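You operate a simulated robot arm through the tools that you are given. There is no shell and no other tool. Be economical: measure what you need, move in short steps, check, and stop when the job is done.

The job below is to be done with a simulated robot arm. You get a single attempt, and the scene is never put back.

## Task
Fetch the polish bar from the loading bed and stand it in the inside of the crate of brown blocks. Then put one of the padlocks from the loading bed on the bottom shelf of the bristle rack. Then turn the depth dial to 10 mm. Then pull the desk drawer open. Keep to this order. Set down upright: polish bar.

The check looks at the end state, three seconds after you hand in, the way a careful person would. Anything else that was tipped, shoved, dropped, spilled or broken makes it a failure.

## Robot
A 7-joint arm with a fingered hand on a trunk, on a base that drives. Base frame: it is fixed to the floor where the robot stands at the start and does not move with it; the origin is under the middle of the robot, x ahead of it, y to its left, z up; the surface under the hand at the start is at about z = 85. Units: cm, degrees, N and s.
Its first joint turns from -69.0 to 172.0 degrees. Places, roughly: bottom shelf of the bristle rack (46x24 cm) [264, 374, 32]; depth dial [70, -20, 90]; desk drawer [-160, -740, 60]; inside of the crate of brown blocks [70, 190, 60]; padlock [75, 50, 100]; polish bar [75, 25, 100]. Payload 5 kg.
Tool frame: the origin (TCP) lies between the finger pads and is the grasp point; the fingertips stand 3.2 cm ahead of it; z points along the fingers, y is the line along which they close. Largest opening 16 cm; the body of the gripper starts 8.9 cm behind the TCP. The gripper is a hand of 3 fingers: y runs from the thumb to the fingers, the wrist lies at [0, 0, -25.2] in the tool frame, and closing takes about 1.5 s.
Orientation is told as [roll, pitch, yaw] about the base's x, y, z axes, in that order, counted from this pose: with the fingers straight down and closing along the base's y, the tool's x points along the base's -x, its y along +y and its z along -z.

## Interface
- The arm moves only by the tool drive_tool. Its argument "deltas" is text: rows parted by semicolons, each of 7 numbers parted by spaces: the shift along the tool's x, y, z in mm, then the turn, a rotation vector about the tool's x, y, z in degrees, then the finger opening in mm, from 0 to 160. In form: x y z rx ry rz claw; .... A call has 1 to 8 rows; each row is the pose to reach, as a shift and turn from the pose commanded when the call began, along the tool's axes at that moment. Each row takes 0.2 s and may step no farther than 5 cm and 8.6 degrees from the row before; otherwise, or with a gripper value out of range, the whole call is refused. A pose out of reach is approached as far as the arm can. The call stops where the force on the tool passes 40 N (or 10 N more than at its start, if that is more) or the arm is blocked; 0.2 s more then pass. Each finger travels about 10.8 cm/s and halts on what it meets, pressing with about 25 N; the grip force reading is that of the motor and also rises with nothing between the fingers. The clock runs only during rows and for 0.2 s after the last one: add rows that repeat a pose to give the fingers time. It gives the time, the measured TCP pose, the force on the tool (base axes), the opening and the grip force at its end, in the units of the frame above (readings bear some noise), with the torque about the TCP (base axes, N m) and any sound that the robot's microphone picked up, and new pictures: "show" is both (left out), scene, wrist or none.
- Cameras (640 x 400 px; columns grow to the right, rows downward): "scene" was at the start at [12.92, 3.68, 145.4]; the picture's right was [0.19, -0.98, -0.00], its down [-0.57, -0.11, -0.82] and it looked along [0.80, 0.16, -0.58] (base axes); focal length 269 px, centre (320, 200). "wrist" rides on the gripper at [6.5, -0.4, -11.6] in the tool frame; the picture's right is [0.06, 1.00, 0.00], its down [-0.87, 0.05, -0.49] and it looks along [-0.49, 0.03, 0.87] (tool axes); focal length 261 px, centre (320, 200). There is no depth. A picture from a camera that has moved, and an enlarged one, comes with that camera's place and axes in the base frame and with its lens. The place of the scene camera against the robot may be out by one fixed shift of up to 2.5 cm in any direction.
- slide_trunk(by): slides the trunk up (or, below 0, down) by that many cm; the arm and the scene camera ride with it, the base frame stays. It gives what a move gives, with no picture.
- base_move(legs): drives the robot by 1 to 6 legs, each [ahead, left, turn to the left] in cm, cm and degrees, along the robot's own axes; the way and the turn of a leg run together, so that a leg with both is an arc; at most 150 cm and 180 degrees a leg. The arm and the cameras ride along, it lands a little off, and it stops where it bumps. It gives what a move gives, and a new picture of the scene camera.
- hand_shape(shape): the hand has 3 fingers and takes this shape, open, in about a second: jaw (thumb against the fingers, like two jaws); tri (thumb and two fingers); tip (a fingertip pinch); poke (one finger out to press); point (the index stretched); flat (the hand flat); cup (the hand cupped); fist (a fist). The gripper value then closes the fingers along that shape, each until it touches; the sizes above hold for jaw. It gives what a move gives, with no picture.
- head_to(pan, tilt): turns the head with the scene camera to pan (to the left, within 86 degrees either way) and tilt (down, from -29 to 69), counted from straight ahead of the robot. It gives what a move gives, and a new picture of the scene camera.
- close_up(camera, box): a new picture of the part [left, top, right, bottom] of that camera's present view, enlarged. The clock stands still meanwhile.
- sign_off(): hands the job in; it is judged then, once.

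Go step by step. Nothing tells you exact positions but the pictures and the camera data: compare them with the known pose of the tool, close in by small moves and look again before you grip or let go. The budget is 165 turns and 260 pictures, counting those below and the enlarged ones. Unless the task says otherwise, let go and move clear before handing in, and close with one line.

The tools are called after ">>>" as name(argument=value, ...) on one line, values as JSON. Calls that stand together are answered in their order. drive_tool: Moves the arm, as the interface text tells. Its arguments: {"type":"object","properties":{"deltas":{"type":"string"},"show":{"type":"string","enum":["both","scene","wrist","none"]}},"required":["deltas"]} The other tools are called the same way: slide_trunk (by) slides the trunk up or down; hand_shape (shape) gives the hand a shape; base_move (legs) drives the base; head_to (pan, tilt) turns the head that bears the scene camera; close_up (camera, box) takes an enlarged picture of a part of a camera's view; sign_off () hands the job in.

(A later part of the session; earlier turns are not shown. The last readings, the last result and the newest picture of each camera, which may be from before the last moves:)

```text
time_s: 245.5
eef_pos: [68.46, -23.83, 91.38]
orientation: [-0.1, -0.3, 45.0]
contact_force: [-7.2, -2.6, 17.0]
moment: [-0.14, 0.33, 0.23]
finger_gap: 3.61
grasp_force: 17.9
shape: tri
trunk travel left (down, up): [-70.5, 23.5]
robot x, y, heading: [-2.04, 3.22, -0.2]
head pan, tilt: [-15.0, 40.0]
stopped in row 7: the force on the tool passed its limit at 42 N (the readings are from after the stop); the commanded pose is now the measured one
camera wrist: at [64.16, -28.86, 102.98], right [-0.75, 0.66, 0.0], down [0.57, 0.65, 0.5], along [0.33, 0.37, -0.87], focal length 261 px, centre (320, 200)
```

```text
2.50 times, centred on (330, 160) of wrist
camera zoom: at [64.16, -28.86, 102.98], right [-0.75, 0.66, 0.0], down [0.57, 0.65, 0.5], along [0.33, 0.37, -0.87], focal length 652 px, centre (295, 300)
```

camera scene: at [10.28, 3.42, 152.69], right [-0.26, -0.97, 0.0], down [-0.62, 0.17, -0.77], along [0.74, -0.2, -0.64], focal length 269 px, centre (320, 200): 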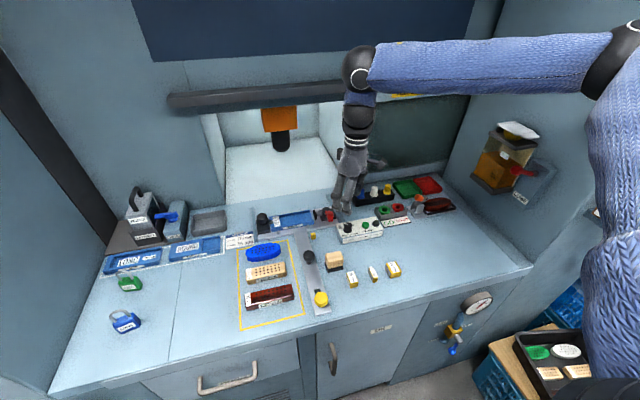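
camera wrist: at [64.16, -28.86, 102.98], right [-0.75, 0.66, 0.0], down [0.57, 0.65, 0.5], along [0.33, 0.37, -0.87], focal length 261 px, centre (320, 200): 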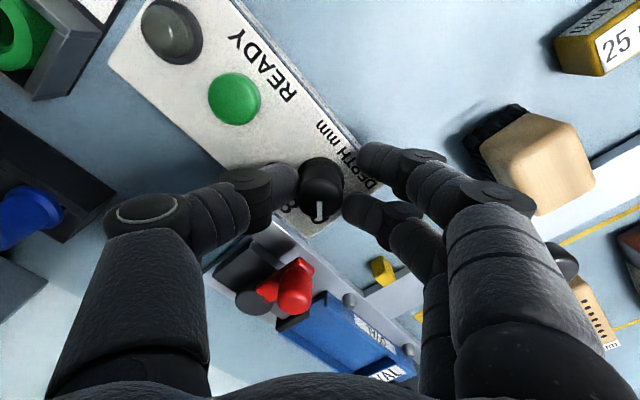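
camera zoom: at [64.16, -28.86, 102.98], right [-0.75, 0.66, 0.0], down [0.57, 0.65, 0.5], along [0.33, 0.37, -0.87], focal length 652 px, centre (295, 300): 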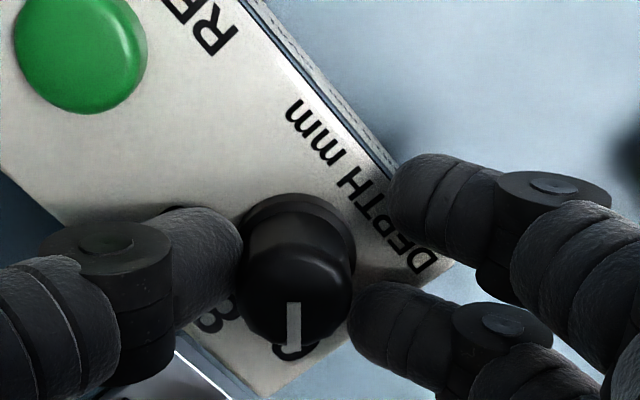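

The tips touched the panel (z≈88). I rise 4 mm, centre the knob between the fingers, and close.

>>> drive_tool(deltas="0 0 -4 0 0 0 45;0 0 -8 0 0 0 50;5 0 -8 0 0 0 50;5 0 -3 0 0 0 50;5 0 -3 0 0 0 50", show="none")

>>> close_up(camera="wrist", box=[220, 80, 440, 240])

>>> drive_tool(deltas="0 0 0 0 0 0 30;0 0 0 0 0 0 15;0 0 0 0 0 0 10;0 0 0 0 0 0 10", show="none")

>>> close_up(camera="wrist", box=[220, 80, 440, 240])

```text
time_s: 246.7
eef_pos: [68.34, -24.28, 91.68]
orientation: [-0.1, -0.3, 45.0]
contact_force: [-0.1, -1.3, 12.1]
moment: [-0.14, -0.09, -0.03]
finger_gap: 5.05
grasp_force: 0.1
shape: tri
trunk travel left (down, up): [-70.5, 23.5]
robot x, y, heading: [-2.07, 3.59, 0.1]
head pan, tilt: [-15.0, 40.0]
```

```text
2.50 times, centred on (330, 160) of wrist
camera zoom: at [64.0, -29.18, 103.23], right [-0.75, 0.66, 0.0], down [0.58, 0.65, 0.5], along [0.33, 0.37, -0.87], focal length 652 px, centre (295, 300)
```

zoom: 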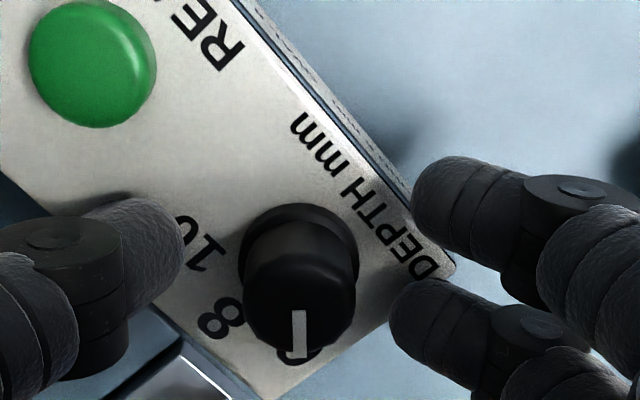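

```text
time_s: 247.7
eef_pos: [68.17, -24.21, 91.56]
orientation: [-0.2, -0.1, 44.9]
contact_force: [-14.6, -1.8, 2.6]
moment: [0.05, 0.68, 0.15]
finger_gap: 2.55
grasp_force: 25.1
shape: tri
trunk travel left (down, up): [-70.5, 23.5]
robot x, y, heading: [-2.38, 3.65, -0.3]
head pan, tilt: [-15.0, 40.0]
```

```text
2.50 times, centred on (330, 160) of wrist
camera zoom: at [63.89, -29.22, 103.14], right [-0.75, 0.66, 0.0], down [0.58, 0.65, 0.49], along [0.33, 0.37, -0.87], focal length 652 px, centre (295, 300)
```

zoom: 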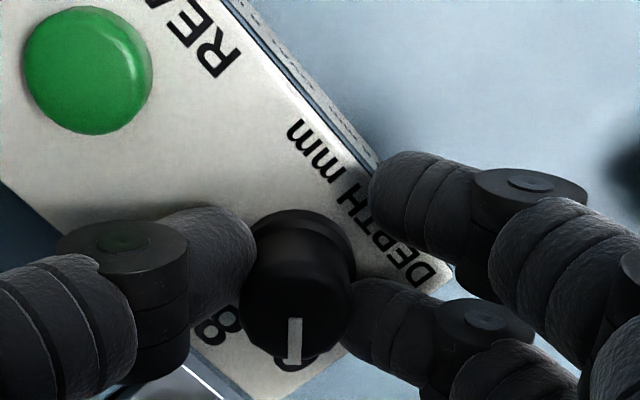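

The far finger alone is pressing. I open, shift 8 mm the other way, rise 2 mm and close again.

>>> drive_tool(deltas="0 0 -2 0 0 0 30;0 0 -4 0 0 0 50;-4 0 -4 0 0 0 50;-8 0 -4 0 0 0 50;-8 0 -3 0 0 0 35;-8 0 -3 0 0 0 20;-8 0 -3 0 0 0 10;-8 0 -3 0 0 0 10", show="none")

>>> close_up(camera="wrist", box=[220, 80, 440, 240])

```text
time_s: 249.5
eef_pos: [68.94, -23.64, 91.91]
orientation: [-0.1, -0.2, 44.9]
contact_force: [1.8, 0.2, -1.0]
moment: [0.03, -0.06, -0.01]
finger_gap: 1.53
grasp_force: 25.1
shape: tri
trunk travel left (down, up): [-70.5, 23.5]
robot x, y, heading: [-2.14, 3.86, -0.0]
head pan, tilt: [-15.0, 40.0]
```

```text
2.50 times, centred on (330, 160) of wrist
camera zoom: at [64.59, -28.58, 103.42], right [-0.75, 0.66, 0.0], down [0.58, 0.65, 0.49], along [0.33, 0.37, -0.87], focal length 652 px, centre (295, 300)
```

zoom: 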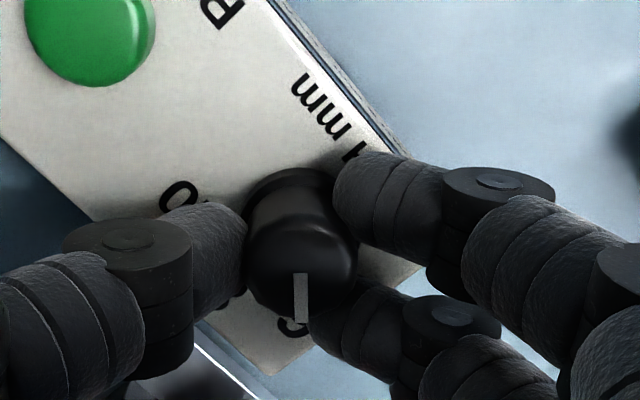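

Now a balanced three-point grip. I rotate clockwise about the knob axis.

>>> drive_tool(deltas="0 0.8 0 0 0 8 10;-0.2 1.6 0 0 0 16 10;-0.5 2.4 0 0 0 24 10;-0.9 3.2 0 0 0 32 10;-1.4 3.9 0 0 0 40 10;-2 4.5 0 0 0 48 10;-2 4.5 0 0 0 48 10", show="none")

>>> close_up(camera="wrist", box=[220, 80, 440, 240])

```text
time_s: 251.1
eef_pos: [68.96, -23.47, 91.75]
orientation: [0.0, -0.3, -3.3]
contact_force: [15.7, -19.4, 9.7]
moment: [-0.56, -0.33, 0.01]
finger_gap: 1.58
grasp_force: 25.4
shape: tri
trunk travel left (down, up): [-70.5, 23.5]
robot x, y, heading: [-1.98, 3.75, 0.0]
head pan, tilt: [-15.0, 40.0]
```

```text
2.50 times, centred on (330, 160) of wrist
camera zoom: at [62.33, -23.6, 103.39], right [-0.01, 1.0, 0.0], down [0.87, 0.0, 0.49], along [0.49, 0.0, -0.87], focal length 652 px, centre (295, 300)
```

zoom: 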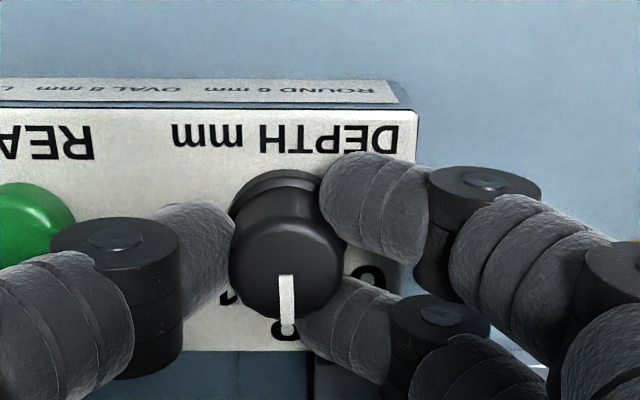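

The pointer followed to 8. I relieve the side force by a small shift and rotate on another 46°.

>>> drive_tool(deltas="-2 -3 -1 0 0 8 10;-2 -3 -1 0 0 16 10;-2 -3 -1 0 0 24 10;-2 -3 -1 0 0 32 10;-2 -3 -1 0 0 40 10;-2 -3 -1 0 0 46 10;-2 -3 -1 0 0 46 10", show="none")

>>> close_up(camera="wrist", box=[220, 80, 440, 240])

```text
time_s: 252.7
eef_pos: [68.83, -23.76, 91.94]
orientation: [0.2, 0.1, -49.2]
contact_force: [2.2, -16.2, -6.4]
moment: [-0.42, -0.03, 0.05]
finger_gap: 1.57
grasp_force: 24.9
shape: tri
trunk travel left (down, up): [-70.5, 23.5]
robot x, y, heading: [-2.33, 4.02, -0.2]
head pan, tilt: [-15.0, 40.0]
```

```text
2.50 times, centred on (330, 160) of wrist
camera zoom: at [64.34, -19.14, 103.47], right [0.71, 0.7, 0.0], down [0.61, -0.62, 0.49], along [0.34, -0.35, -0.87], focal length 652 px, centre (295, 300)
```

zoom: 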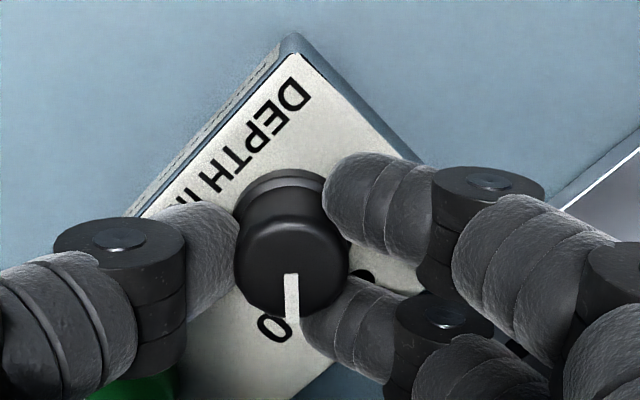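

The pointer is at 10. I relieve, open, and rise to verify.

>>> drive_tool(deltas="-1.5 -1.3 0 0 0 0 10;-1.5 -1.3 0 0 0 0 25;-1.5 -1.3 0 0 0 0 45;-1.5 -1.3 -5 0 0 0 55;-1.5 -1.3 -40 0 0 0 55;-1.5 -1.3 -80 0 0 0 55;-1.5 -1.3 -120 0 0 0 55", show="none")

>>> close_up(camera="wrist", box=[250, 80, 390, 190])

>>> close_up(camera="scene", box=[320, 180, 410, 250])

```text
time_s: 254.3
eef_pos: [68.48, -23.5, 104.24]
orientation: [0.2, -0.1, -49.1]
contact_force: [-0.2, 1.0, 0.0]
moment: [0.0, -0.05, 0.0]
finger_gap: 5.47
grasp_force: 0.1
shape: tri
trunk travel left (down, up): [-70.5, 23.5]
robot x, y, heading: [-2.09, 3.72, -0.2]
head pan, tilt: [-15.0, 40.0]
```

```text
3.64 times, centred on (320, 135) of wrist
camera zoom: at [63.96, -19.03, 115.85], right [0.71, 0.7, 0.0], down [0.61, -0.62, 0.49], along [0.35, -0.35, -0.87], focal length 948 px, centre (320, 436)
```

zoom: 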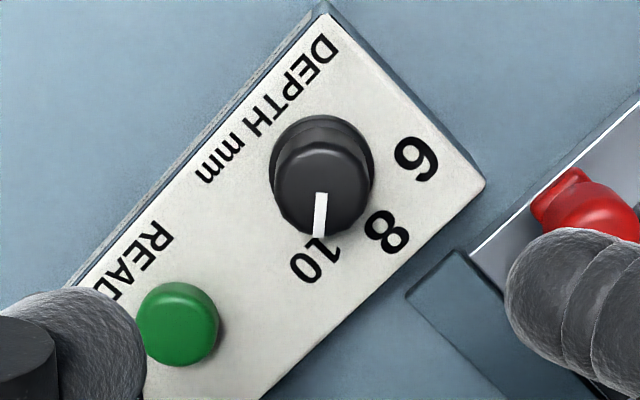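

```text
5.71 times, centred on (365, 215) of scene
camera zoom: at [10.2, 3.5, 152.68], right [-0.26, -0.97, 0.0], down [-0.62, 0.17, -0.77], along [0.74, -0.2, -0.64], focal length 1537 px, centre (63, 114)
```

zoom: 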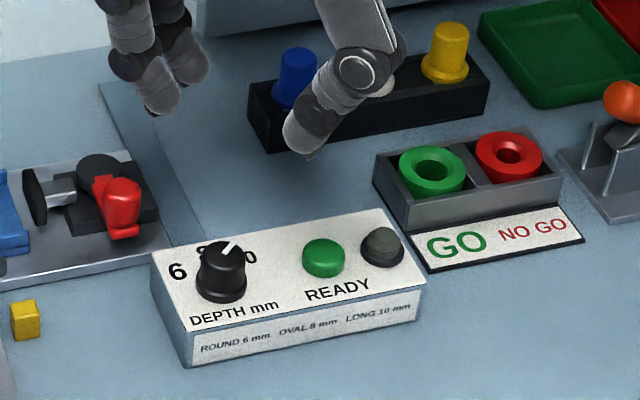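

The dial points exactly at 10. Now I bring the hand to a neutral carrying pose and set the jaw shape.

>>> drive_tool(deltas="0 0 -40 0 0 -7 60;0 0 -80 0 0 -14 60;40 20 -100 0 0 -21 60;75 38 -110 0 0 -28 60;110 56 -120 0 0 -35 60;150 76 -130 0 0 -42 60;185 94 -140 0 0 -49 60;220 112 -150 0 0 -49 60", show="none")

>>> hand_shape(shape="jaw")

>>> base_move(legs=[[-58, 0, 0], [0, 0, -90]])

>>> head_to(pan=0, tilt=20)

```text
time_s: 256.1
eef_pos: [62.71, 0.76, 118.96]
orientation: [0.0, -0.1, 0.0]
contact_force: [0.9, 0.8, 0.9]
moment: [-0.05, -0.02, 0.01]
finger_gap: 5.99
grasp_force: 0.0
shape: tri
trunk travel left (down, up): [-70.5, 23.5]
robot x, y, heading: [-1.84, 3.79, -0.1]
head pan, tilt: [-15.0, 40.0]
```

```text
time_s: 257.0
eef_pos: [62.77, 0.46, 118.97]
orientation: [0.0, -0.2, -0.1]
contact_force: [0.6, -0.1, 1.1]
moment: [-0.02, -0.03, -0.01]
finger_gap: 15.99
grasp_force: 0.1
shape: jaw
trunk travel left (down, up): [-70.5, 23.5]
robot x, y, heading: [-2.17, 3.64, -0.4]
head pan, tilt: [-15.0, 40.0]
```

```text
time_s: 264.1
eef_pos: [-63.38, -60.82, 119.0]
orientation: [0.2, -0.3, -90.9]
contact_force: [-0.3, 0.0, 0.9]
moment: [0.03, 0.0, 0.01]
finger_gap: 16.0
grasp_force: 0.1
shape: jaw
trunk travel left (down, up): [-70.5, 23.5]
robot x, y, heading: [-59.59, 4.01, -91.1]
head pan, tilt: [-15.0, 40.0]
camera scene: at [-62.44, -7.13, 152.68], right [-0.96, 0.27, 0.0], down [0.18, 0.62, -0.77], along [-0.21, -0.74, -0.64], focal length 269 px, centre (320, 200)
```

scene: 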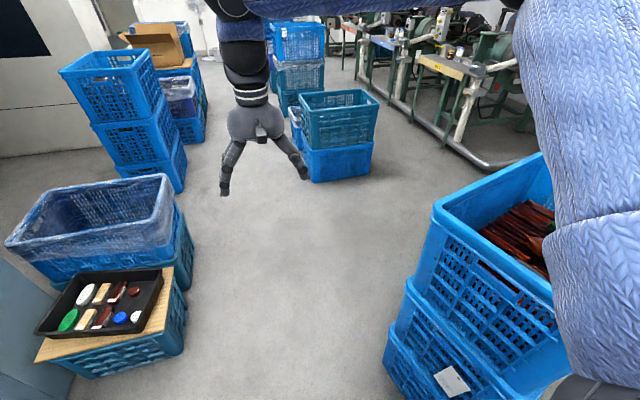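

```text
time_s: 264.9
eef_pos: [-63.4, -60.77, 118.96]
orientation: [0.1, -0.2, -90.9]
contact_force: [0.0, 0.3, 0.9]
moment: [0.0, -0.02, -0.03]
finger_gap: 16.0
grasp_force: 0.1
shape: jaw
trunk travel left (down, up): [-70.5, 23.5]
robot x, y, heading: [-59.37, 4.26, -90.7]
head pan, tilt: [0.0, 20.0]
camera scene: at [-60.25, -8.28, 155.81], right [-1.0, 0.02, 0.0], down [0.01, 0.34, -0.94], along [-0.02, -0.94, -0.34], focal length 269 px, centre (320, 200)
```

scene: 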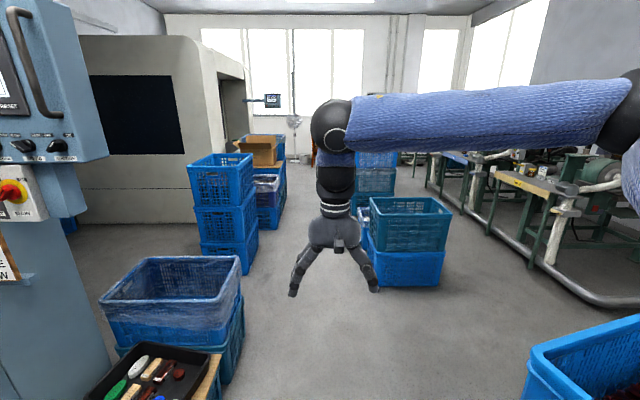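

The aisle ahead at x≈−55 is clear. I drive down it in stages.

>>> base_move(legs=[[145, 4, 0.7], [125, 0, 0]])

```text
time_s: 278.1
eef_pos: [-61.42, -332.76, 118.98]
orientation: [0.1, -0.2, -90.2]
contact_force: [-0.7, 0.0, -0.8]
moment: [-0.01, -0.01, 0.02]
finger_gap: 16.02
grasp_force: 0.0
shape: jaw
trunk travel left (down, up): [-70.5, 23.5]
robot x, y, heading: [-57.74, -267.55, -90.3]
head pan, tilt: [0.0, 20.0]
camera scene: at [-58.92, -280.2, 155.82], right [-1.0, 0.0, 0.0], down [0.0, 0.34, -0.94], along [0.0, -0.94, -0.34], focal length 269 px, centre (320, 200)
```

scene: 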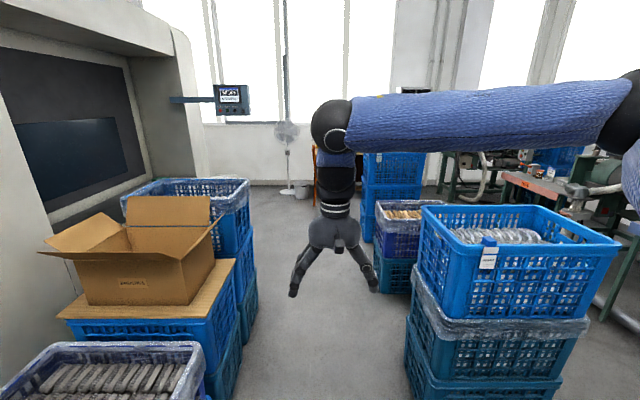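

>>> base_move(legs=[[145, -2, 0]])

>>> head_to(pan=-20, tilt=25)

```text
time_s: 285.2
eef_pos: [-66.23, -475.16, 119.08]
orientation: [0.2, -0.2, -91.1]
contact_force: [0.5, 0.3, -0.4]
moment: [0.03, -0.03, 0.01]
finger_gap: 15.98
grasp_force: 0.1
shape: jaw
trunk travel left (down, up): [-70.5, 23.5]
robot x, y, heading: [-61.77, -410.26, -90.8]
head pan, tilt: [0.0, 20.0]
camera scene: at [-62.92, -422.81, 155.82], right [-1.0, 0.02, 0.0], down [0.01, 0.34, -0.94], along [-0.02, -0.94, -0.34], focal length 269 px, centre (320, 200)
```

scene: 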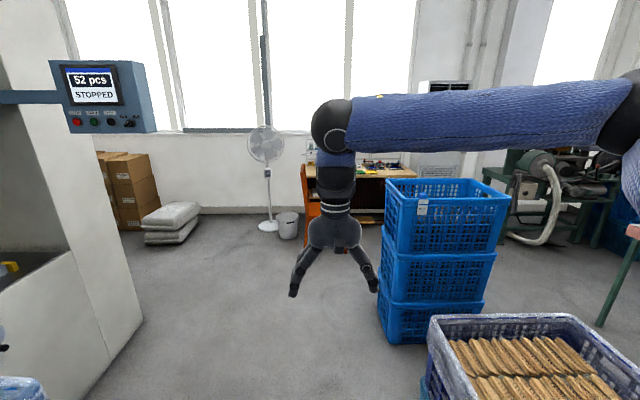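

```text
time_s: 286.1
eef_pos: [-66.22, -475.27, 118.99]
orientation: [0.1, -0.2, -91.2]
contact_force: [0.5, 0.1, 0.3]
moment: [-0.08, -0.02, 0.01]
finger_gap: 15.97
grasp_force: 0.0
shape: jaw
trunk travel left (down, up): [-70.5, 23.5]
robot x, y, heading: [-62.32, -410.28, -91.1]
head pan, tilt: [-20.0, 25.0]
camera scene: at [-66.05, -422.05, 155.01], right [-0.93, 0.36, 0.0], down [0.15, 0.39, -0.91], along [-0.33, -0.85, -0.42], focal length 269 px, centre (320, 200)
```

scene: 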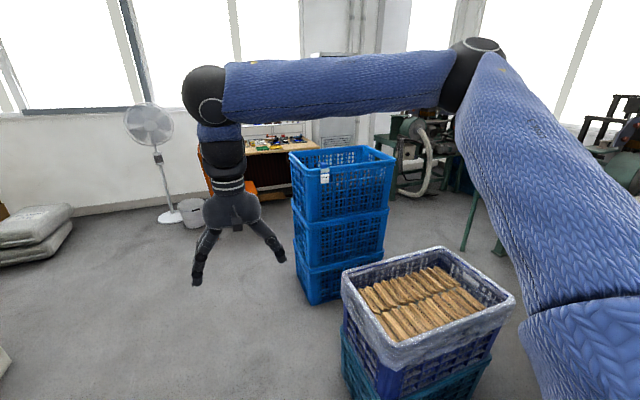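

>>> base_move(legs=[[125, 5, 1]])

>>> head_to(pan=-35, tilt=30)

```text
time_s: 292.2
eef_pos: [-63.21, -597.14, 119.02]
orientation: [0.1, -0.2, -90.9]
contact_force: [-0.7, -0.4, 0.2]
moment: [0.01, 0.0, 0.02]
finger_gap: 16.0
grasp_force: 0.1
shape: jaw
trunk travel left (down, up): [-70.5, 23.5]
robot x, y, heading: [-59.02, -532.22, -91.2]
head pan, tilt: [-20.0, 25.0]
camera scene: at [-63.26, -543.88, 155.01], right [-0.93, 0.36, 0.0], down [0.15, 0.4, -0.91], along [-0.32, -0.85, -0.42], focal length 269 px, centre (320, 200)
```

scene: 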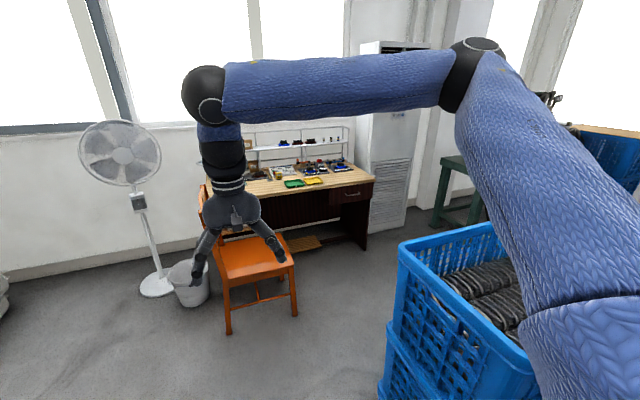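

```text
time_s: 293.0
eef_pos: [-63.15, -596.93, 119.02]
orientation: [0.1, -0.2, -90.9]
contact_force: [0.1, -0.1, -0.1]
moment: [-0.02, -0.01, -0.02]
finger_gap: 16.01
grasp_force: 0.0
shape: jaw
trunk travel left (down, up): [-70.5, 23.5]
robot x, y, heading: [-59.14, -532.04, -91.0]
head pan, tilt: [-35.0, 30.0]
camera scene: at [-65.27, -542.55, 154.22], right [-0.81, 0.59, 0.0], down [0.29, 0.41, -0.87], along [-0.51, -0.7, -0.5], focal length 269 px, centre (320, 200)
```

scene: 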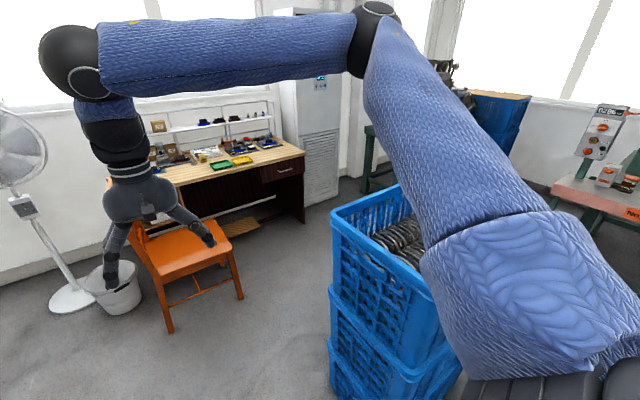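

The desk drawer with its handle is at the desk's right side. I zoom in.

>>> close_up(camera="scene", box=[220, 120, 350, 220])

```text
4.00 times, centred on (285, 170) of scene
camera zoom: at [-65.27, -542.55, 154.22], right [-0.81, 0.59, 0.0], down [0.29, 0.41, -0.87], along [-0.51, -0.7, -0.5], focal length 1076 px, centre (460, 320)
```

zoom: 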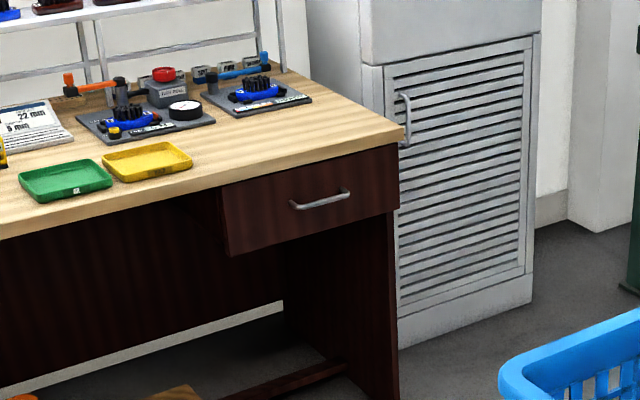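

The drawer handle is at about (−160, −720, 66). I drive past the crates and strafe right to stand in front of it.

>>> base_move(legs=[[85, 0, 1], [18, -90, 0]])

>>> head_to(pan=-5, tilt=45)

```text
time_s: 300.2
eef_pos: [-114.55, -696.05, 119.24]
orientation: [0.3, -0.2, -97.2]
contact_force: [-0.4, 0.6, -0.1]
moment: [0.01, -0.16, 0.0]
finger_gap: 16.01
grasp_force: 0.1
shape: jaw
trunk travel left (down, up): [-70.5, 23.5]
robot x, y, heading: [-102.83, -631.97, -97.4]
head pan, tilt: [-35.0, 30.0]
stopped in leg 2: the robot was blocked; the commanded pose is now the measured one
camera scene: at [-110.96, -641.68, 154.23], right [-0.74, 0.67, 0.0], down [0.34, 0.37, -0.87], along [-0.58, -0.64, -0.5], focal length 269 px, centre (320, 200)
```

scene: 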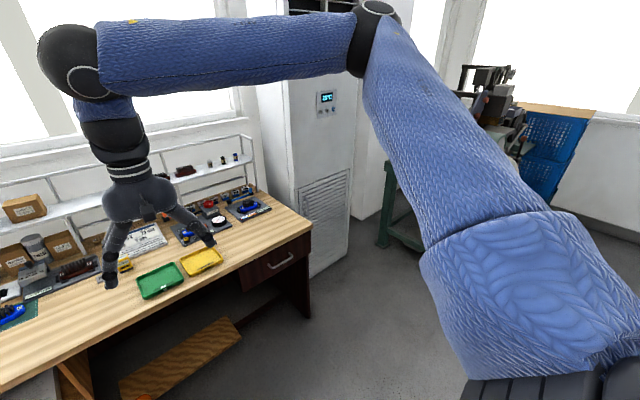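

```text
time_s: 301.2
eef_pos: [-114.24, -696.28, 119.07]
orientation: [0.1, -0.4, -97.1]
contact_force: [0.5, 0.2, 0.3]
moment: [0.0, -0.02, 0.02]
finger_gap: 16.01
grasp_force: 0.0
shape: jaw
trunk travel left (down, up): [-70.5, 23.5]
robot x, y, heading: [-103.24, -632.16, -97.3]
head pan, tilt: [-5.0, 45.0]
camera scene: at [-106.27, -643.12, 151.96], right [-0.98, 0.21, 0.0], down [0.15, 0.69, -0.71], along [-0.15, -0.69, -0.71], focal length 269 px, centre (320, 200)
```

scene: 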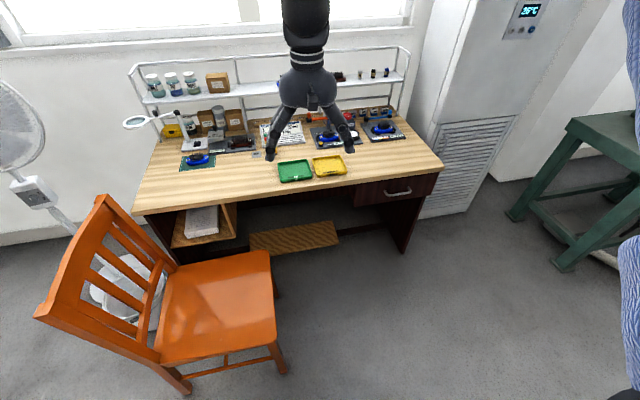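

The base bumped something at right, probably the crate stack. I look that way.

>>> head_to(pan=-86, tilt=55)

>>> head_to(pan=-86, tilt=25)

```text
time_s: 302.7
eef_pos: [-114.18, -696.32, 119.02]
orientation: [0.1, -0.1, -97.0]
contact_force: [0.2, 0.3, 0.3]
moment: [0.01, 0.01, -0.03]
finger_gap: 15.99
grasp_force: 0.0
shape: jaw
trunk travel left (down, up): [-70.5, 23.5]
robot x, y, heading: [-102.85, -632.3, -97.3]
head pan, tilt: [-85.9, 55.0]
camera scene: at [-111.7, -634.83, 150.61], right [0.06, 1.0, 0.0], down [0.82, -0.04, -0.57], along [-0.57, 0.03, -0.82], focal length 269 px, centre (320, 200)
```

scene: 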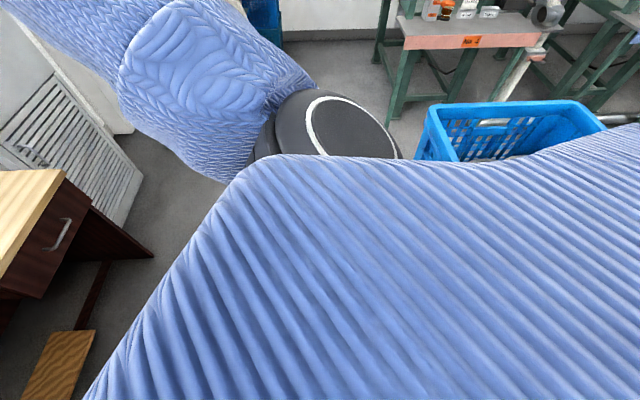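

```text
time_s: 303.7
eef_pos: [-114.3, -696.27, 119.14]
orientation: [0.1, -0.2, -97.1]
contact_force: [0.1, -0.2, 0.1]
moment: [-0.02, 0.01, 0.0]
finger_gap: 15.99
grasp_force: 0.0
shape: jaw
trunk travel left (down, up): [-70.5, 23.5]
robot x, y, heading: [-103.22, -631.87, -97.4]
head pan, tilt: [-85.9, 25.0]
camera scene: at [-113.7, -634.71, 155.0], right [0.06, 1.0, 0.0], down [0.42, -0.02, -0.91], along [-0.9, 0.05, -0.42], focal length 269 px, centre (320, 200)
```

scene: 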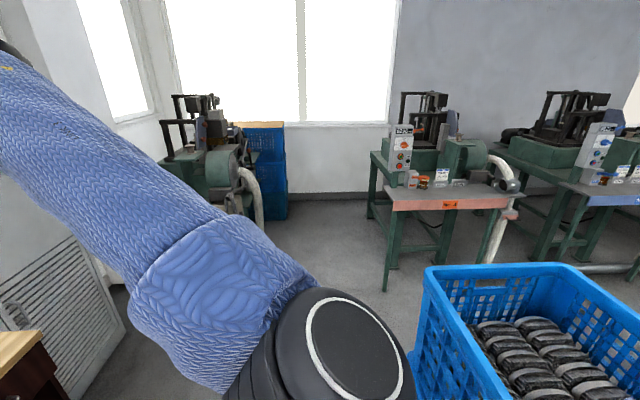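

The stack's near face is around y −604. I move away from it first, then strafe right at y≈−645.

>>> base_move(legs=[[13, -8, 0], [7, -34, 0]])

>>> head_to(pan=-5, tilt=45)

```text
time_s: 306.9
eef_pos: [-159.83, -710.17, 119.07]
orientation: [0.1, -0.2, -97.5]
contact_force: [-0.8, 0.1, 0.0]
moment: [-0.02, -0.04, 0.06]
finger_gap: 15.99
grasp_force: 0.1
shape: jaw
trunk travel left (down, up): [-70.5, 23.5]
robot x, y, heading: [-148.08, -646.48, -97.8]
head pan, tilt: [-85.9, 25.0]
camera scene: at [-158.88, -648.72, 155.0], right [0.06, 1.0, 0.0], down [0.42, -0.03, -0.91], along [-0.9, 0.06, -0.42], focal length 269 px, centre (320, 200)
```

scene: 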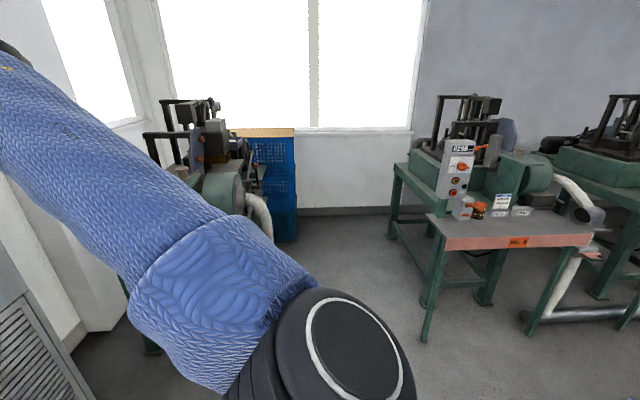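

```text
time_s: 308.5
eef_pos: [-159.63, -710.14, 119.0]
orientation: [0.1, -0.2, -97.5]
contact_force: [-0.7, 0.8, -0.7]
moment: [0.0, 0.0, -0.01]
finger_gap: 16.0
grasp_force: 0.1
shape: jaw
trunk travel left (down, up): [-70.5, 23.5]
robot x, y, heading: [-148.42, -646.02, -97.7]
head pan, tilt: [-5.0, 45.0]
camera scene: at [-151.35, -657.23, 151.95], right [-0.98, 0.22, 0.0], down [0.15, 0.69, -0.71], along [-0.15, -0.69, -0.71], focal length 269 px, centre (320, 200)
```

scene: 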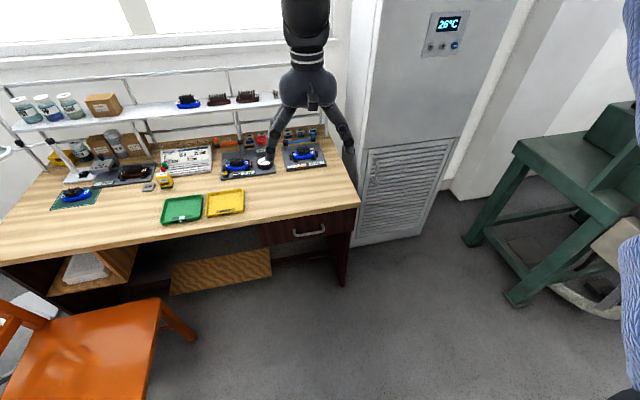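

Handle seen at about (−162, −724, 66). I square the robot to the desk and shift right a bit.

>>> base_move(legs=[[-3, -11, 7.5]])

>>> close_up(camera="scene", box=[230, 170, 390, 300])

>>> close_up(camera="wrist", box=[0, 0, 640, 400])

```text
time_s: 309.7
eef_pos: [-162.29, -707.44, 119.18]
orientation: [0.2, -0.3, -90.0]
contact_force: [0.0, 0.3, 0.9]
moment: [0.01, -0.04, 0.01]
finger_gap: 16.0
grasp_force: 0.2
shape: jaw
trunk travel left (down, up): [-70.5, 23.5]
robot x, y, heading: [-158.84, -642.79, -90.3]
head pan, tilt: [-5.0, 45.0]
camera scene: at [-160.74, -653.68, 151.95], right [-1.0, 0.09, 0.0], down [0.06, 0.7, -0.71], along [-0.06, -0.7, -0.71], focal length 269 px, centre (320, 200)
```

scene: 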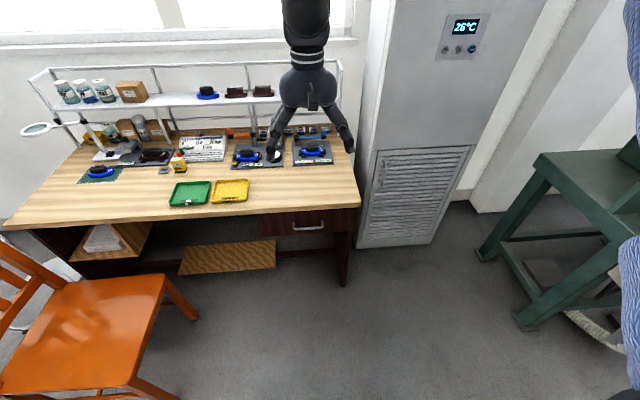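

```text
3.08 times, centred on (310, 235) of scene
camera zoom: at [-160.74, -653.68, 151.95], right [-1.0, 0.09, 0.0], down [0.06, 0.7, -0.71], along [-0.06, -0.7, -0.71], focal length 828 px, centre (351, 92)
```

zoom: 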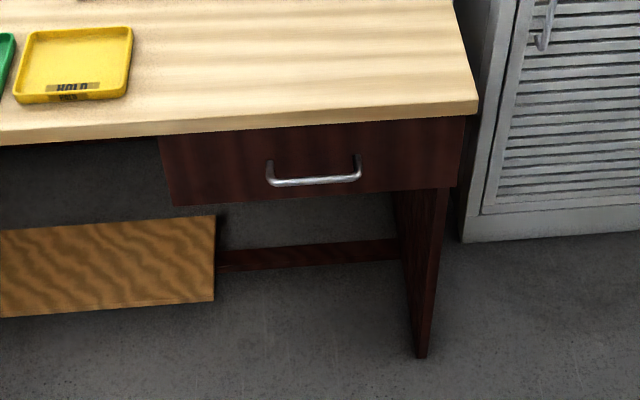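

```text
1.00 times, centred on (320, 200) of wrist (not enlarged: the box is as wide or as high as the picture)
camera zoom: at [-162.7, -700.96, 130.65], right [1.0, 0.06, 0.0], down [0.05, -0.87, 0.5], along [0.03, -0.49, -0.87], focal length 261 px, centre (320, 200)
```

zoom: 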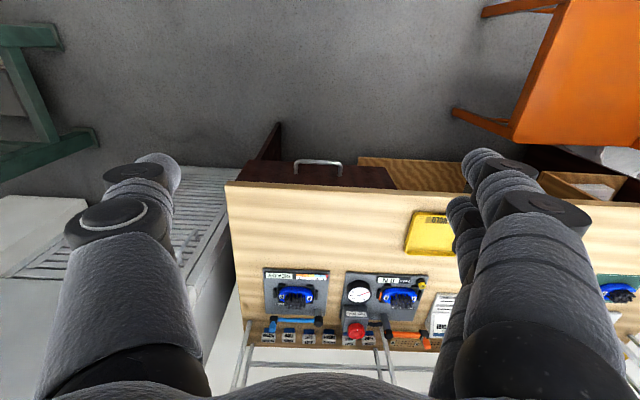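

The bar handle is ~13 cm wide at about (−161.3, −728, 60). I pitch the tool forward to horizontal first.

>>> drive_tool(deltas="0 0 0 0 -8 0 120;0 0 0 0 -16 0 120;0 0 0 0 -24 0 100;0 0 0 0 -32 0 100;0 0 0 0 -40 0 100;0 0 0 0 -48 0 100;0 0 0 0 -48 0 100", show="none")

>>> drive_tool(deltas="0 0 0 0 -8 0 100;0 0 0 0 -16 0 100;0 0 0 0 -24 0 100;0 0 0 0 -32 0 100;0 0 0 0 -40 0 100;0 0 0 0 -42 0 100;0 0 0 0 -42 0 100", show="scene")

```text
time_s: 311.3
eef_pos: [-162.42, -707.57, 119.06]
orientation: [0.3, -48.4, -90.3]
contact_force: [0.0, -0.4, -0.8]
moment: [0.0, 0.0, 0.03]
finger_gap: 10.04
grasp_force: 0.0
shape: jaw
trunk travel left (down, up): [-70.5, 23.5]
robot x, y, heading: [-159.14, -642.72, -90.1]
head pan, tilt: [-5.0, 45.0]
```

```text
time_s: 312.7
eef_pos: [-166.18, -715.46, 126.85]
orientation: [45.6, -81.3, -140.3]
contact_force: [-0.3, -0.5, 1.3]
moment: [0.01, 0.0, -0.04]
finger_gap: 10.02
grasp_force: 0.1
shape: jaw
out of reach, approached as far as the arm can: row 2, 3, 4, 5, 6
trunk travel left (down, up): [-70.5, 23.5]
robot x, y, heading: [-159.25, -642.79, -90.2]
head pan, tilt: [-5.0, 45.0]
stopped in row 6: the arm was blocked; the commanded pose is now the measured one
camera scene: at [-160.5, -653.5, 151.97], right [-1.0, 0.09, 0.0], down [0.06, 0.7, -0.71], along [-0.07, -0.7, -0.71], focal length 269 px, centre (320, 200)
```

scene: 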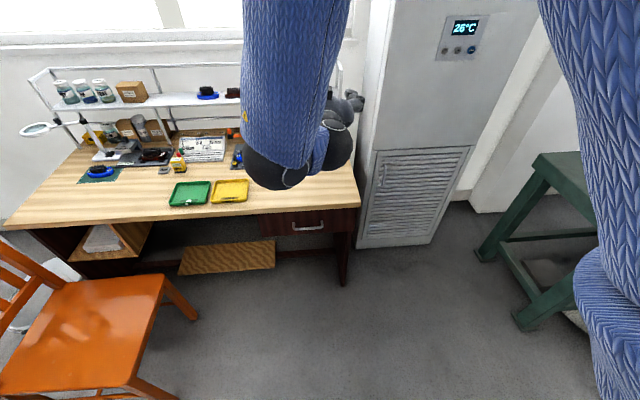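

Nearly horizontal, but limited by reach. I check the tool axes from the wrist camera.

>>> drive_tool(deltas="0 0 20 0 0 0 100;0 0 40 0 0 0 100;0 0 40 0 0 0 100", show="wrist")

```text
time_s: 313.5
eef_pos: [-166.23, -719.4, 126.21]
orientation: [45.1, -81.5, -139.6]
contact_force: [1.2, -0.3, 0.2]
moment: [0.0, -0.02, -0.01]
finger_gap: 10.02
grasp_force: 0.1
shape: jaw
trunk travel left (down, up): [-70.5, 23.5]
robot x, y, heading: [-159.0, -642.78, -90.1]
head pan, tilt: [-5.0, 45.0]
camera wrist: at [-165.04, -707.33, 120.96], right [1.0, -0.08, 0.04], down [-0.01, 0.4, 0.92], along [-0.09, -0.91, 0.4], focal length 261 px, centre (320, 200)
```

wrist: 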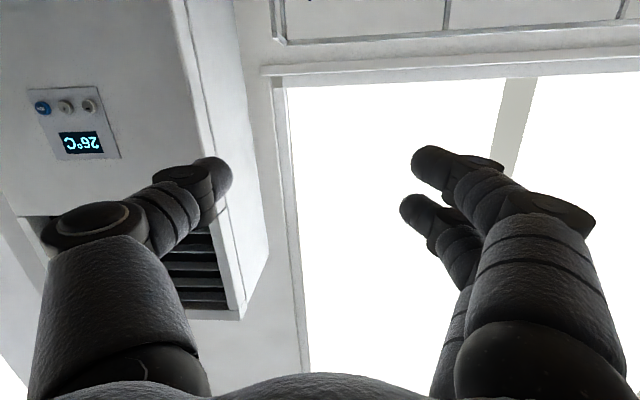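

The tool is almost horizontal pointing at the desk. Now I roll it 90° so the fingers close vertically.

>>> drive_tool(deltas="0 0 0 0 0 8 100;0 0 0 0 0 16 100;0 0 0 0 0 24 100;0 0 0 0 0 32 100;0 0 0 0 0 40 100;0 0 0 0 0 45 100;0 0 0 0 0 45 100", show="none")

>>> drive_tool(deltas="0 0 0 0 0 8 100;0 0 0 0 0 16 100;0 0 0 0 0 24 100;0 0 0 0 0 32 100;0 0 0 0 0 40 100;0 0 0 0 0 45 100;0 0 0 0 0 45 100", show="both")

```text
time_s: 315.1
eef_pos: [-169.0, -724.66, 128.59]
orientation: [80.5, -38.8, -176.4]
contact_force: [0.2, -0.1, -0.5]
moment: [-0.01, 0.03, -0.01]
finger_gap: 10.03
grasp_force: 0.0
shape: jaw
out of reach, approached as far as the arm can: row 2, 3, 4, 5, 6, 7
trunk travel left (down, up): [-70.5, 23.5]
robot x, y, heading: [-158.98, -642.48, -90.5]
head pan, tilt: [-5.0, 45.0]
```

```text
time_s: 316.7
eef_pos: [-172.29, -728.77, 128.17]
orientation: [84.3, 6.2, 177.1]
contact_force: [0.5, 0.3, 0.5]
moment: [-0.01, -0.03, 0.04]
finger_gap: 10.01
grasp_force: 0.1
shape: jaw
out of reach, approached as far as the arm can: row 1, 2, 3, 4, 5, 6, 7
trunk travel left (down, up): [-70.5, 23.5]
robot x, y, heading: [-159.17, -642.28, -90.1]
head pan, tilt: [-5.0, 45.0]
camera scene: at [-160.69, -653.68, 151.96], right [-1.0, 0.09, 0.0], down [0.06, 0.7, -0.71], along [-0.06, -0.7, -0.71], focal length 269 px, centre (320, 200)
camera wrist: at [-165.27, -717.63, 129.63], right [-0.05, -0.1, 0.99], down [-0.85, 0.53, 0.01], along [-0.53, -0.84, -0.11], focal length 261 px, centre (320, 200)
```

scene: 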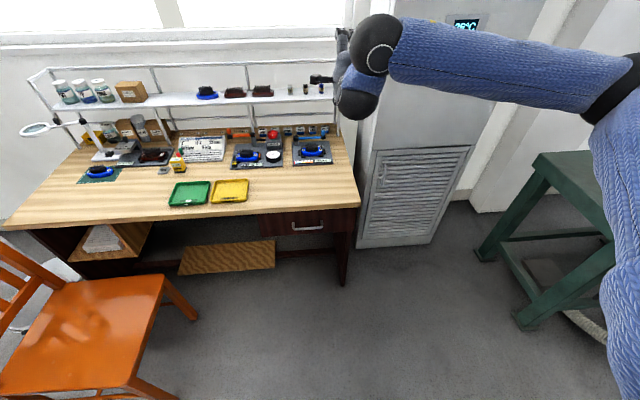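
wrist: 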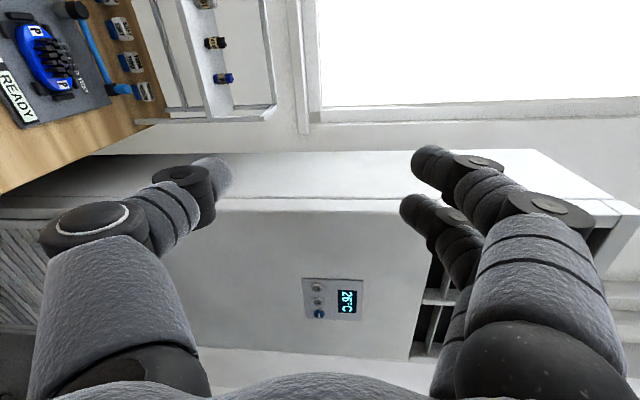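

The hand is now horizontal with vertical closing. I back the base a bit and shift left to align with the handle, then lower the trunk.

>>> base_move(legs=[[-8, 10.5, 0]])

>>> slide_trunk(by=-40)

>>> head_to(pan=-3, tilt=40)

>>> close_up(camera="wrist", box=[0, 0, 640, 400])

```text
time_s: 317.9
eef_pos: [-161.69, -720.83, 128.28]
orientation: [84.4, 6.2, 177.2]
contact_force: [0.0, 0.1, 0.5]
moment: [0.0, -0.03, -0.02]
finger_gap: 10.02
grasp_force: 0.1
shape: jaw
trunk travel left (down, up): [-70.5, 23.5]
robot x, y, heading: [-148.72, -634.32, -89.8]
head pan, tilt: [-5.0, 45.0]
camera scene: at [-150.12, -645.75, 151.96], right [-1.0, 0.09, 0.0], down [0.06, 0.7, -0.71], along [-0.06, -0.7, -0.71], focal length 269 px, centre (320, 200)
```

scene: 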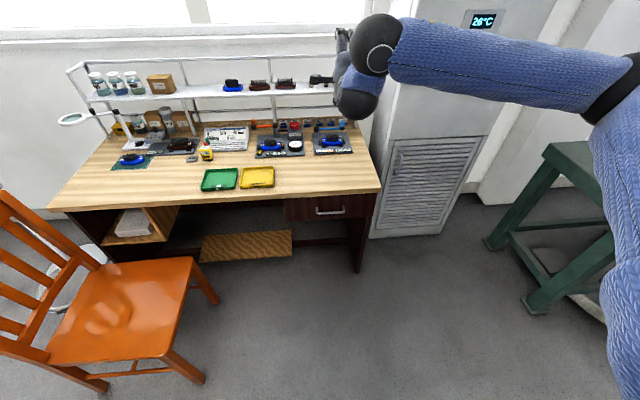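

```text
time_s: 321.8
eef_pos: [-161.66, -720.99, 88.09]
orientation: [84.3, 6.2, 177.2]
contact_force: [-0.4, 0.1, 0.5]
moment: [-0.02, 0.02, 0.0]
finger_gap: 10.0
grasp_force: 0.0
shape: jaw
trunk travel left (down, up): [-30.5, 63.5]
robot x, y, heading: [-148.52, -634.78, -90.2]
head pan, tilt: [-5.0, 45.0]
```

```text
time_s: 322.4
eef_pos: [-161.76, -721.01, 88.24]
orientation: [84.4, 6.1, 177.2]
contact_force: [-0.3, 0.4, 0.7]
moment: [0.02, -0.01, 0.03]
finger_gap: 10.01
grasp_force: 0.1
shape: jaw
trunk travel left (down, up): [-30.5, 63.5]
robot x, y, heading: [-148.61, -634.56, -90.1]
head pan, tilt: [-3.0, 40.0]
camera scene: at [-150.01, -646.25, 112.68], right [-1.0, 0.06, 0.0], down [0.04, 0.64, -0.77], along [-0.04, -0.76, -0.64], focal length 269 px, centre (320, 200)
```

scene: 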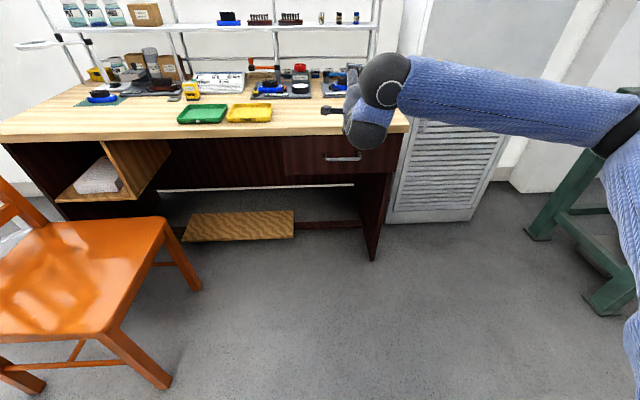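

```text
1.00 times, centred on (320, 200) of wrist (not enlarged: the box is as wide or as high as the picture)
camera zoom: at [-154.74, -709.79, 89.6], right [-0.05, -0.1, 0.99], down [-0.85, 0.53, 0.01], along [-0.52, -0.84, -0.11], focal length 261 px, centre (320, 200)
```

zoom: 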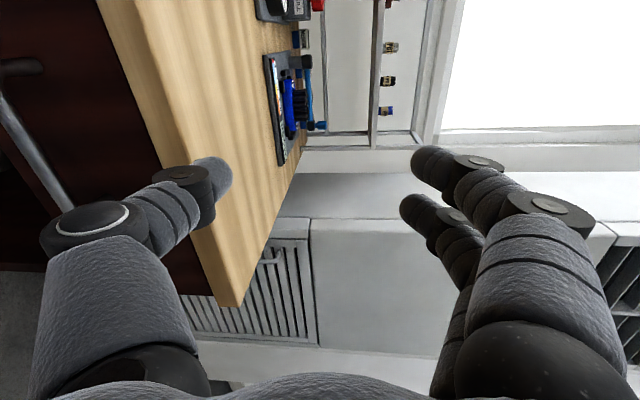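

Handle is at about (−162, −726.5, 64). I retract the hand ~3 cm for clearance before lowering further.

>>> drive_tool(deltas="0 0 -15 0 0 0 100;0 0 -30 0 0 0 100;0 0 -30 0 0 0 100", show="none")

```text
time_s: 323.2
eef_pos: [-162.89, -719.33, 88.17]
orientation: [84.5, 6.3, 177.7]
contact_force: [0.2, -0.4, -0.8]
moment: [0.01, -0.03, -0.01]
finger_gap: 10.0
grasp_force: 0.1
shape: jaw
out of reach, approached as far as the arm can: row 1, 2, 3
trunk travel left (down, up): [-30.5, 63.5]
robot x, y, heading: [-148.22, -634.69, -90.3]
head pan, tilt: [-3.0, 40.0]
```

>>> slide_trunk(by=-24)

>>> close_up(camera="wrist", box=[0, 0, 640, 400])

>>> close_up(camera="scene", box=[270, 60, 430, 200])

```text
time_s: 325.7
eef_pos: [-162.88, -719.44, 63.98]
orientation: [84.4, 6.3, 177.8]
contact_force: [-1.2, 0.1, -0.2]
moment: [0.0, 0.03, 0.01]
finger_gap: 10.05
grasp_force: 0.1
shape: jaw
trunk travel left (down, up): [-6.5, 87.5]
robot x, y, heading: [-148.97, -634.74, -90.2]
head pan, tilt: [-3.0, 40.0]
```

```text
1.00 times, centred on (320, 200) of wrist (not enlarged: the box is as wide or as high as the picture)
camera zoom: at [-156.05, -708.16, 65.48], right [-0.05, -0.09, 0.99], down [-0.86, 0.52, 0.01], along [-0.51, -0.85, -0.11], focal length 261 px, centre (320, 200)
```

zoom: 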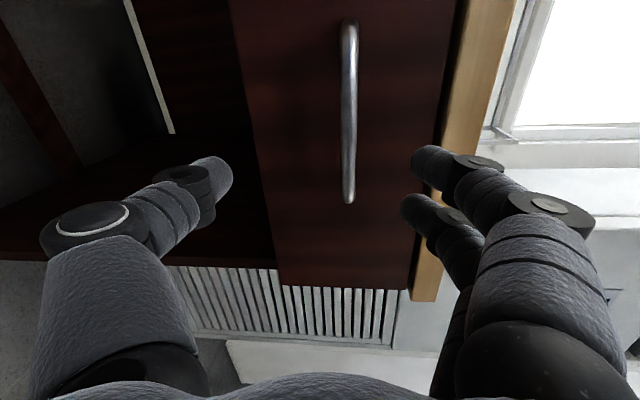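

```text
2.86 times, centred on (350, 130) of scene
camera zoom: at [-150.0, -646.24, 88.69], right [-1.0, 0.06, 0.0], down [0.04, 0.64, -0.77], along [-0.04, -0.76, -0.64], focal length 768 px, centre (234, 400)
```

zoom: 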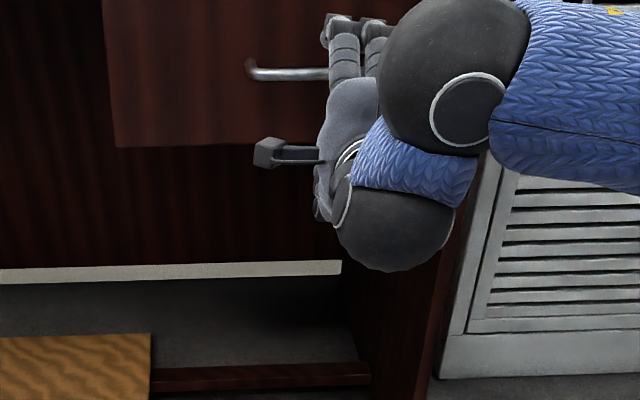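

The handle spans x −155…−167.6 at z≈65.5. I align sideways and in height first.

>>> drive_tool(deltas="12 10 0 0 0 0 90;22 19 0 0 0 0 90;22 19 10 0 0 0 90;22 19 10 0 0 0 90", show="wrist")

```text
time_s: 326.7
eef_pos: [-161.14, -720.86, 66.08]
orientation: [84.6, 6.3, 178.2]
contact_force: [-0.1, -0.6, 0.2]
moment: [-0.01, -0.03, -0.03]
finger_gap: 9.04
grasp_force: 0.1
shape: jaw
out of reach, approached as far as the arm can: row 2
trunk travel left (down, up): [-6.5, 87.5]
robot x, y, heading: [-148.86, -634.88, -90.1]
head pan, tilt: [-3.0, 40.0]
camera wrist: at [-154.17, -709.46, 67.48], right [-0.05, -0.09, 0.99], down [-0.86, 0.51, 0.0], along [-0.51, -0.85, -0.11], focal length 261 px, centre (320, 200)
```

wrist: 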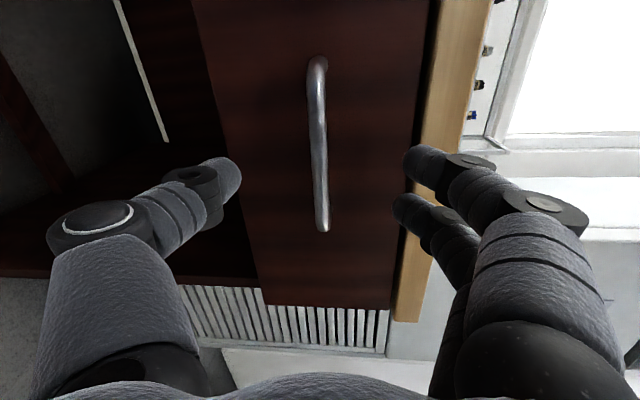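

The bar is centred between the fingers. I narrow the opening and advance toward it.

>>> drive_tool(deltas="0 0 0 0 0 0 70;0 0 0 0 0 0 55;0 2 20 0 0 0 50;0 3 35 0 0 0 50;0 3 35 0 0 0 50", show="wrist")

>>> close_up(camera="scene", box=[270, 60, 430, 200])

```text
time_s: 327.9
eef_pos: [-161.29, -724.15, 65.9]
orientation: [84.5, 6.3, 177.8]
contact_force: [0.5, -0.1, 1.0]
moment: [0.01, 0.01, 0.02]
finger_gap: 5.02
grasp_force: 0.0
shape: jaw
trunk travel left (down, up): [-6.5, 87.5]
robot x, y, heading: [-148.71, -634.49, -90.0]
head pan, tilt: [-3.0, 40.0]
camera wrist: at [-154.38, -712.98, 67.41], right [-0.05, -0.09, 0.99], down [-0.86, 0.52, 0.01], along [-0.52, -0.85, -0.11], focal length 261 px, centre (320, 200)
```

wrist: 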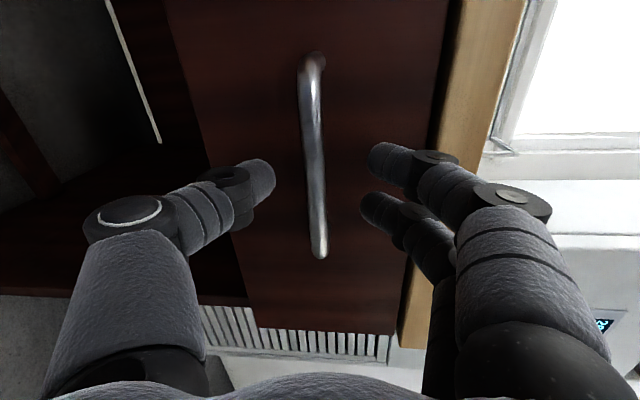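

```text
2.86 times, centred on (350, 130) of scene
camera zoom: at [-150.01, -646.25, 88.68], right [-1.0, 0.06, 0.0], down [0.04, 0.64, -0.77], along [-0.04, -0.76, -0.64], focal length 768 px, centre (234, 400)
```

zoom: 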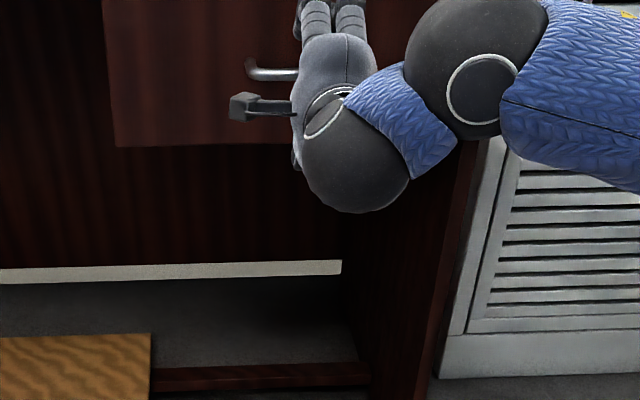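

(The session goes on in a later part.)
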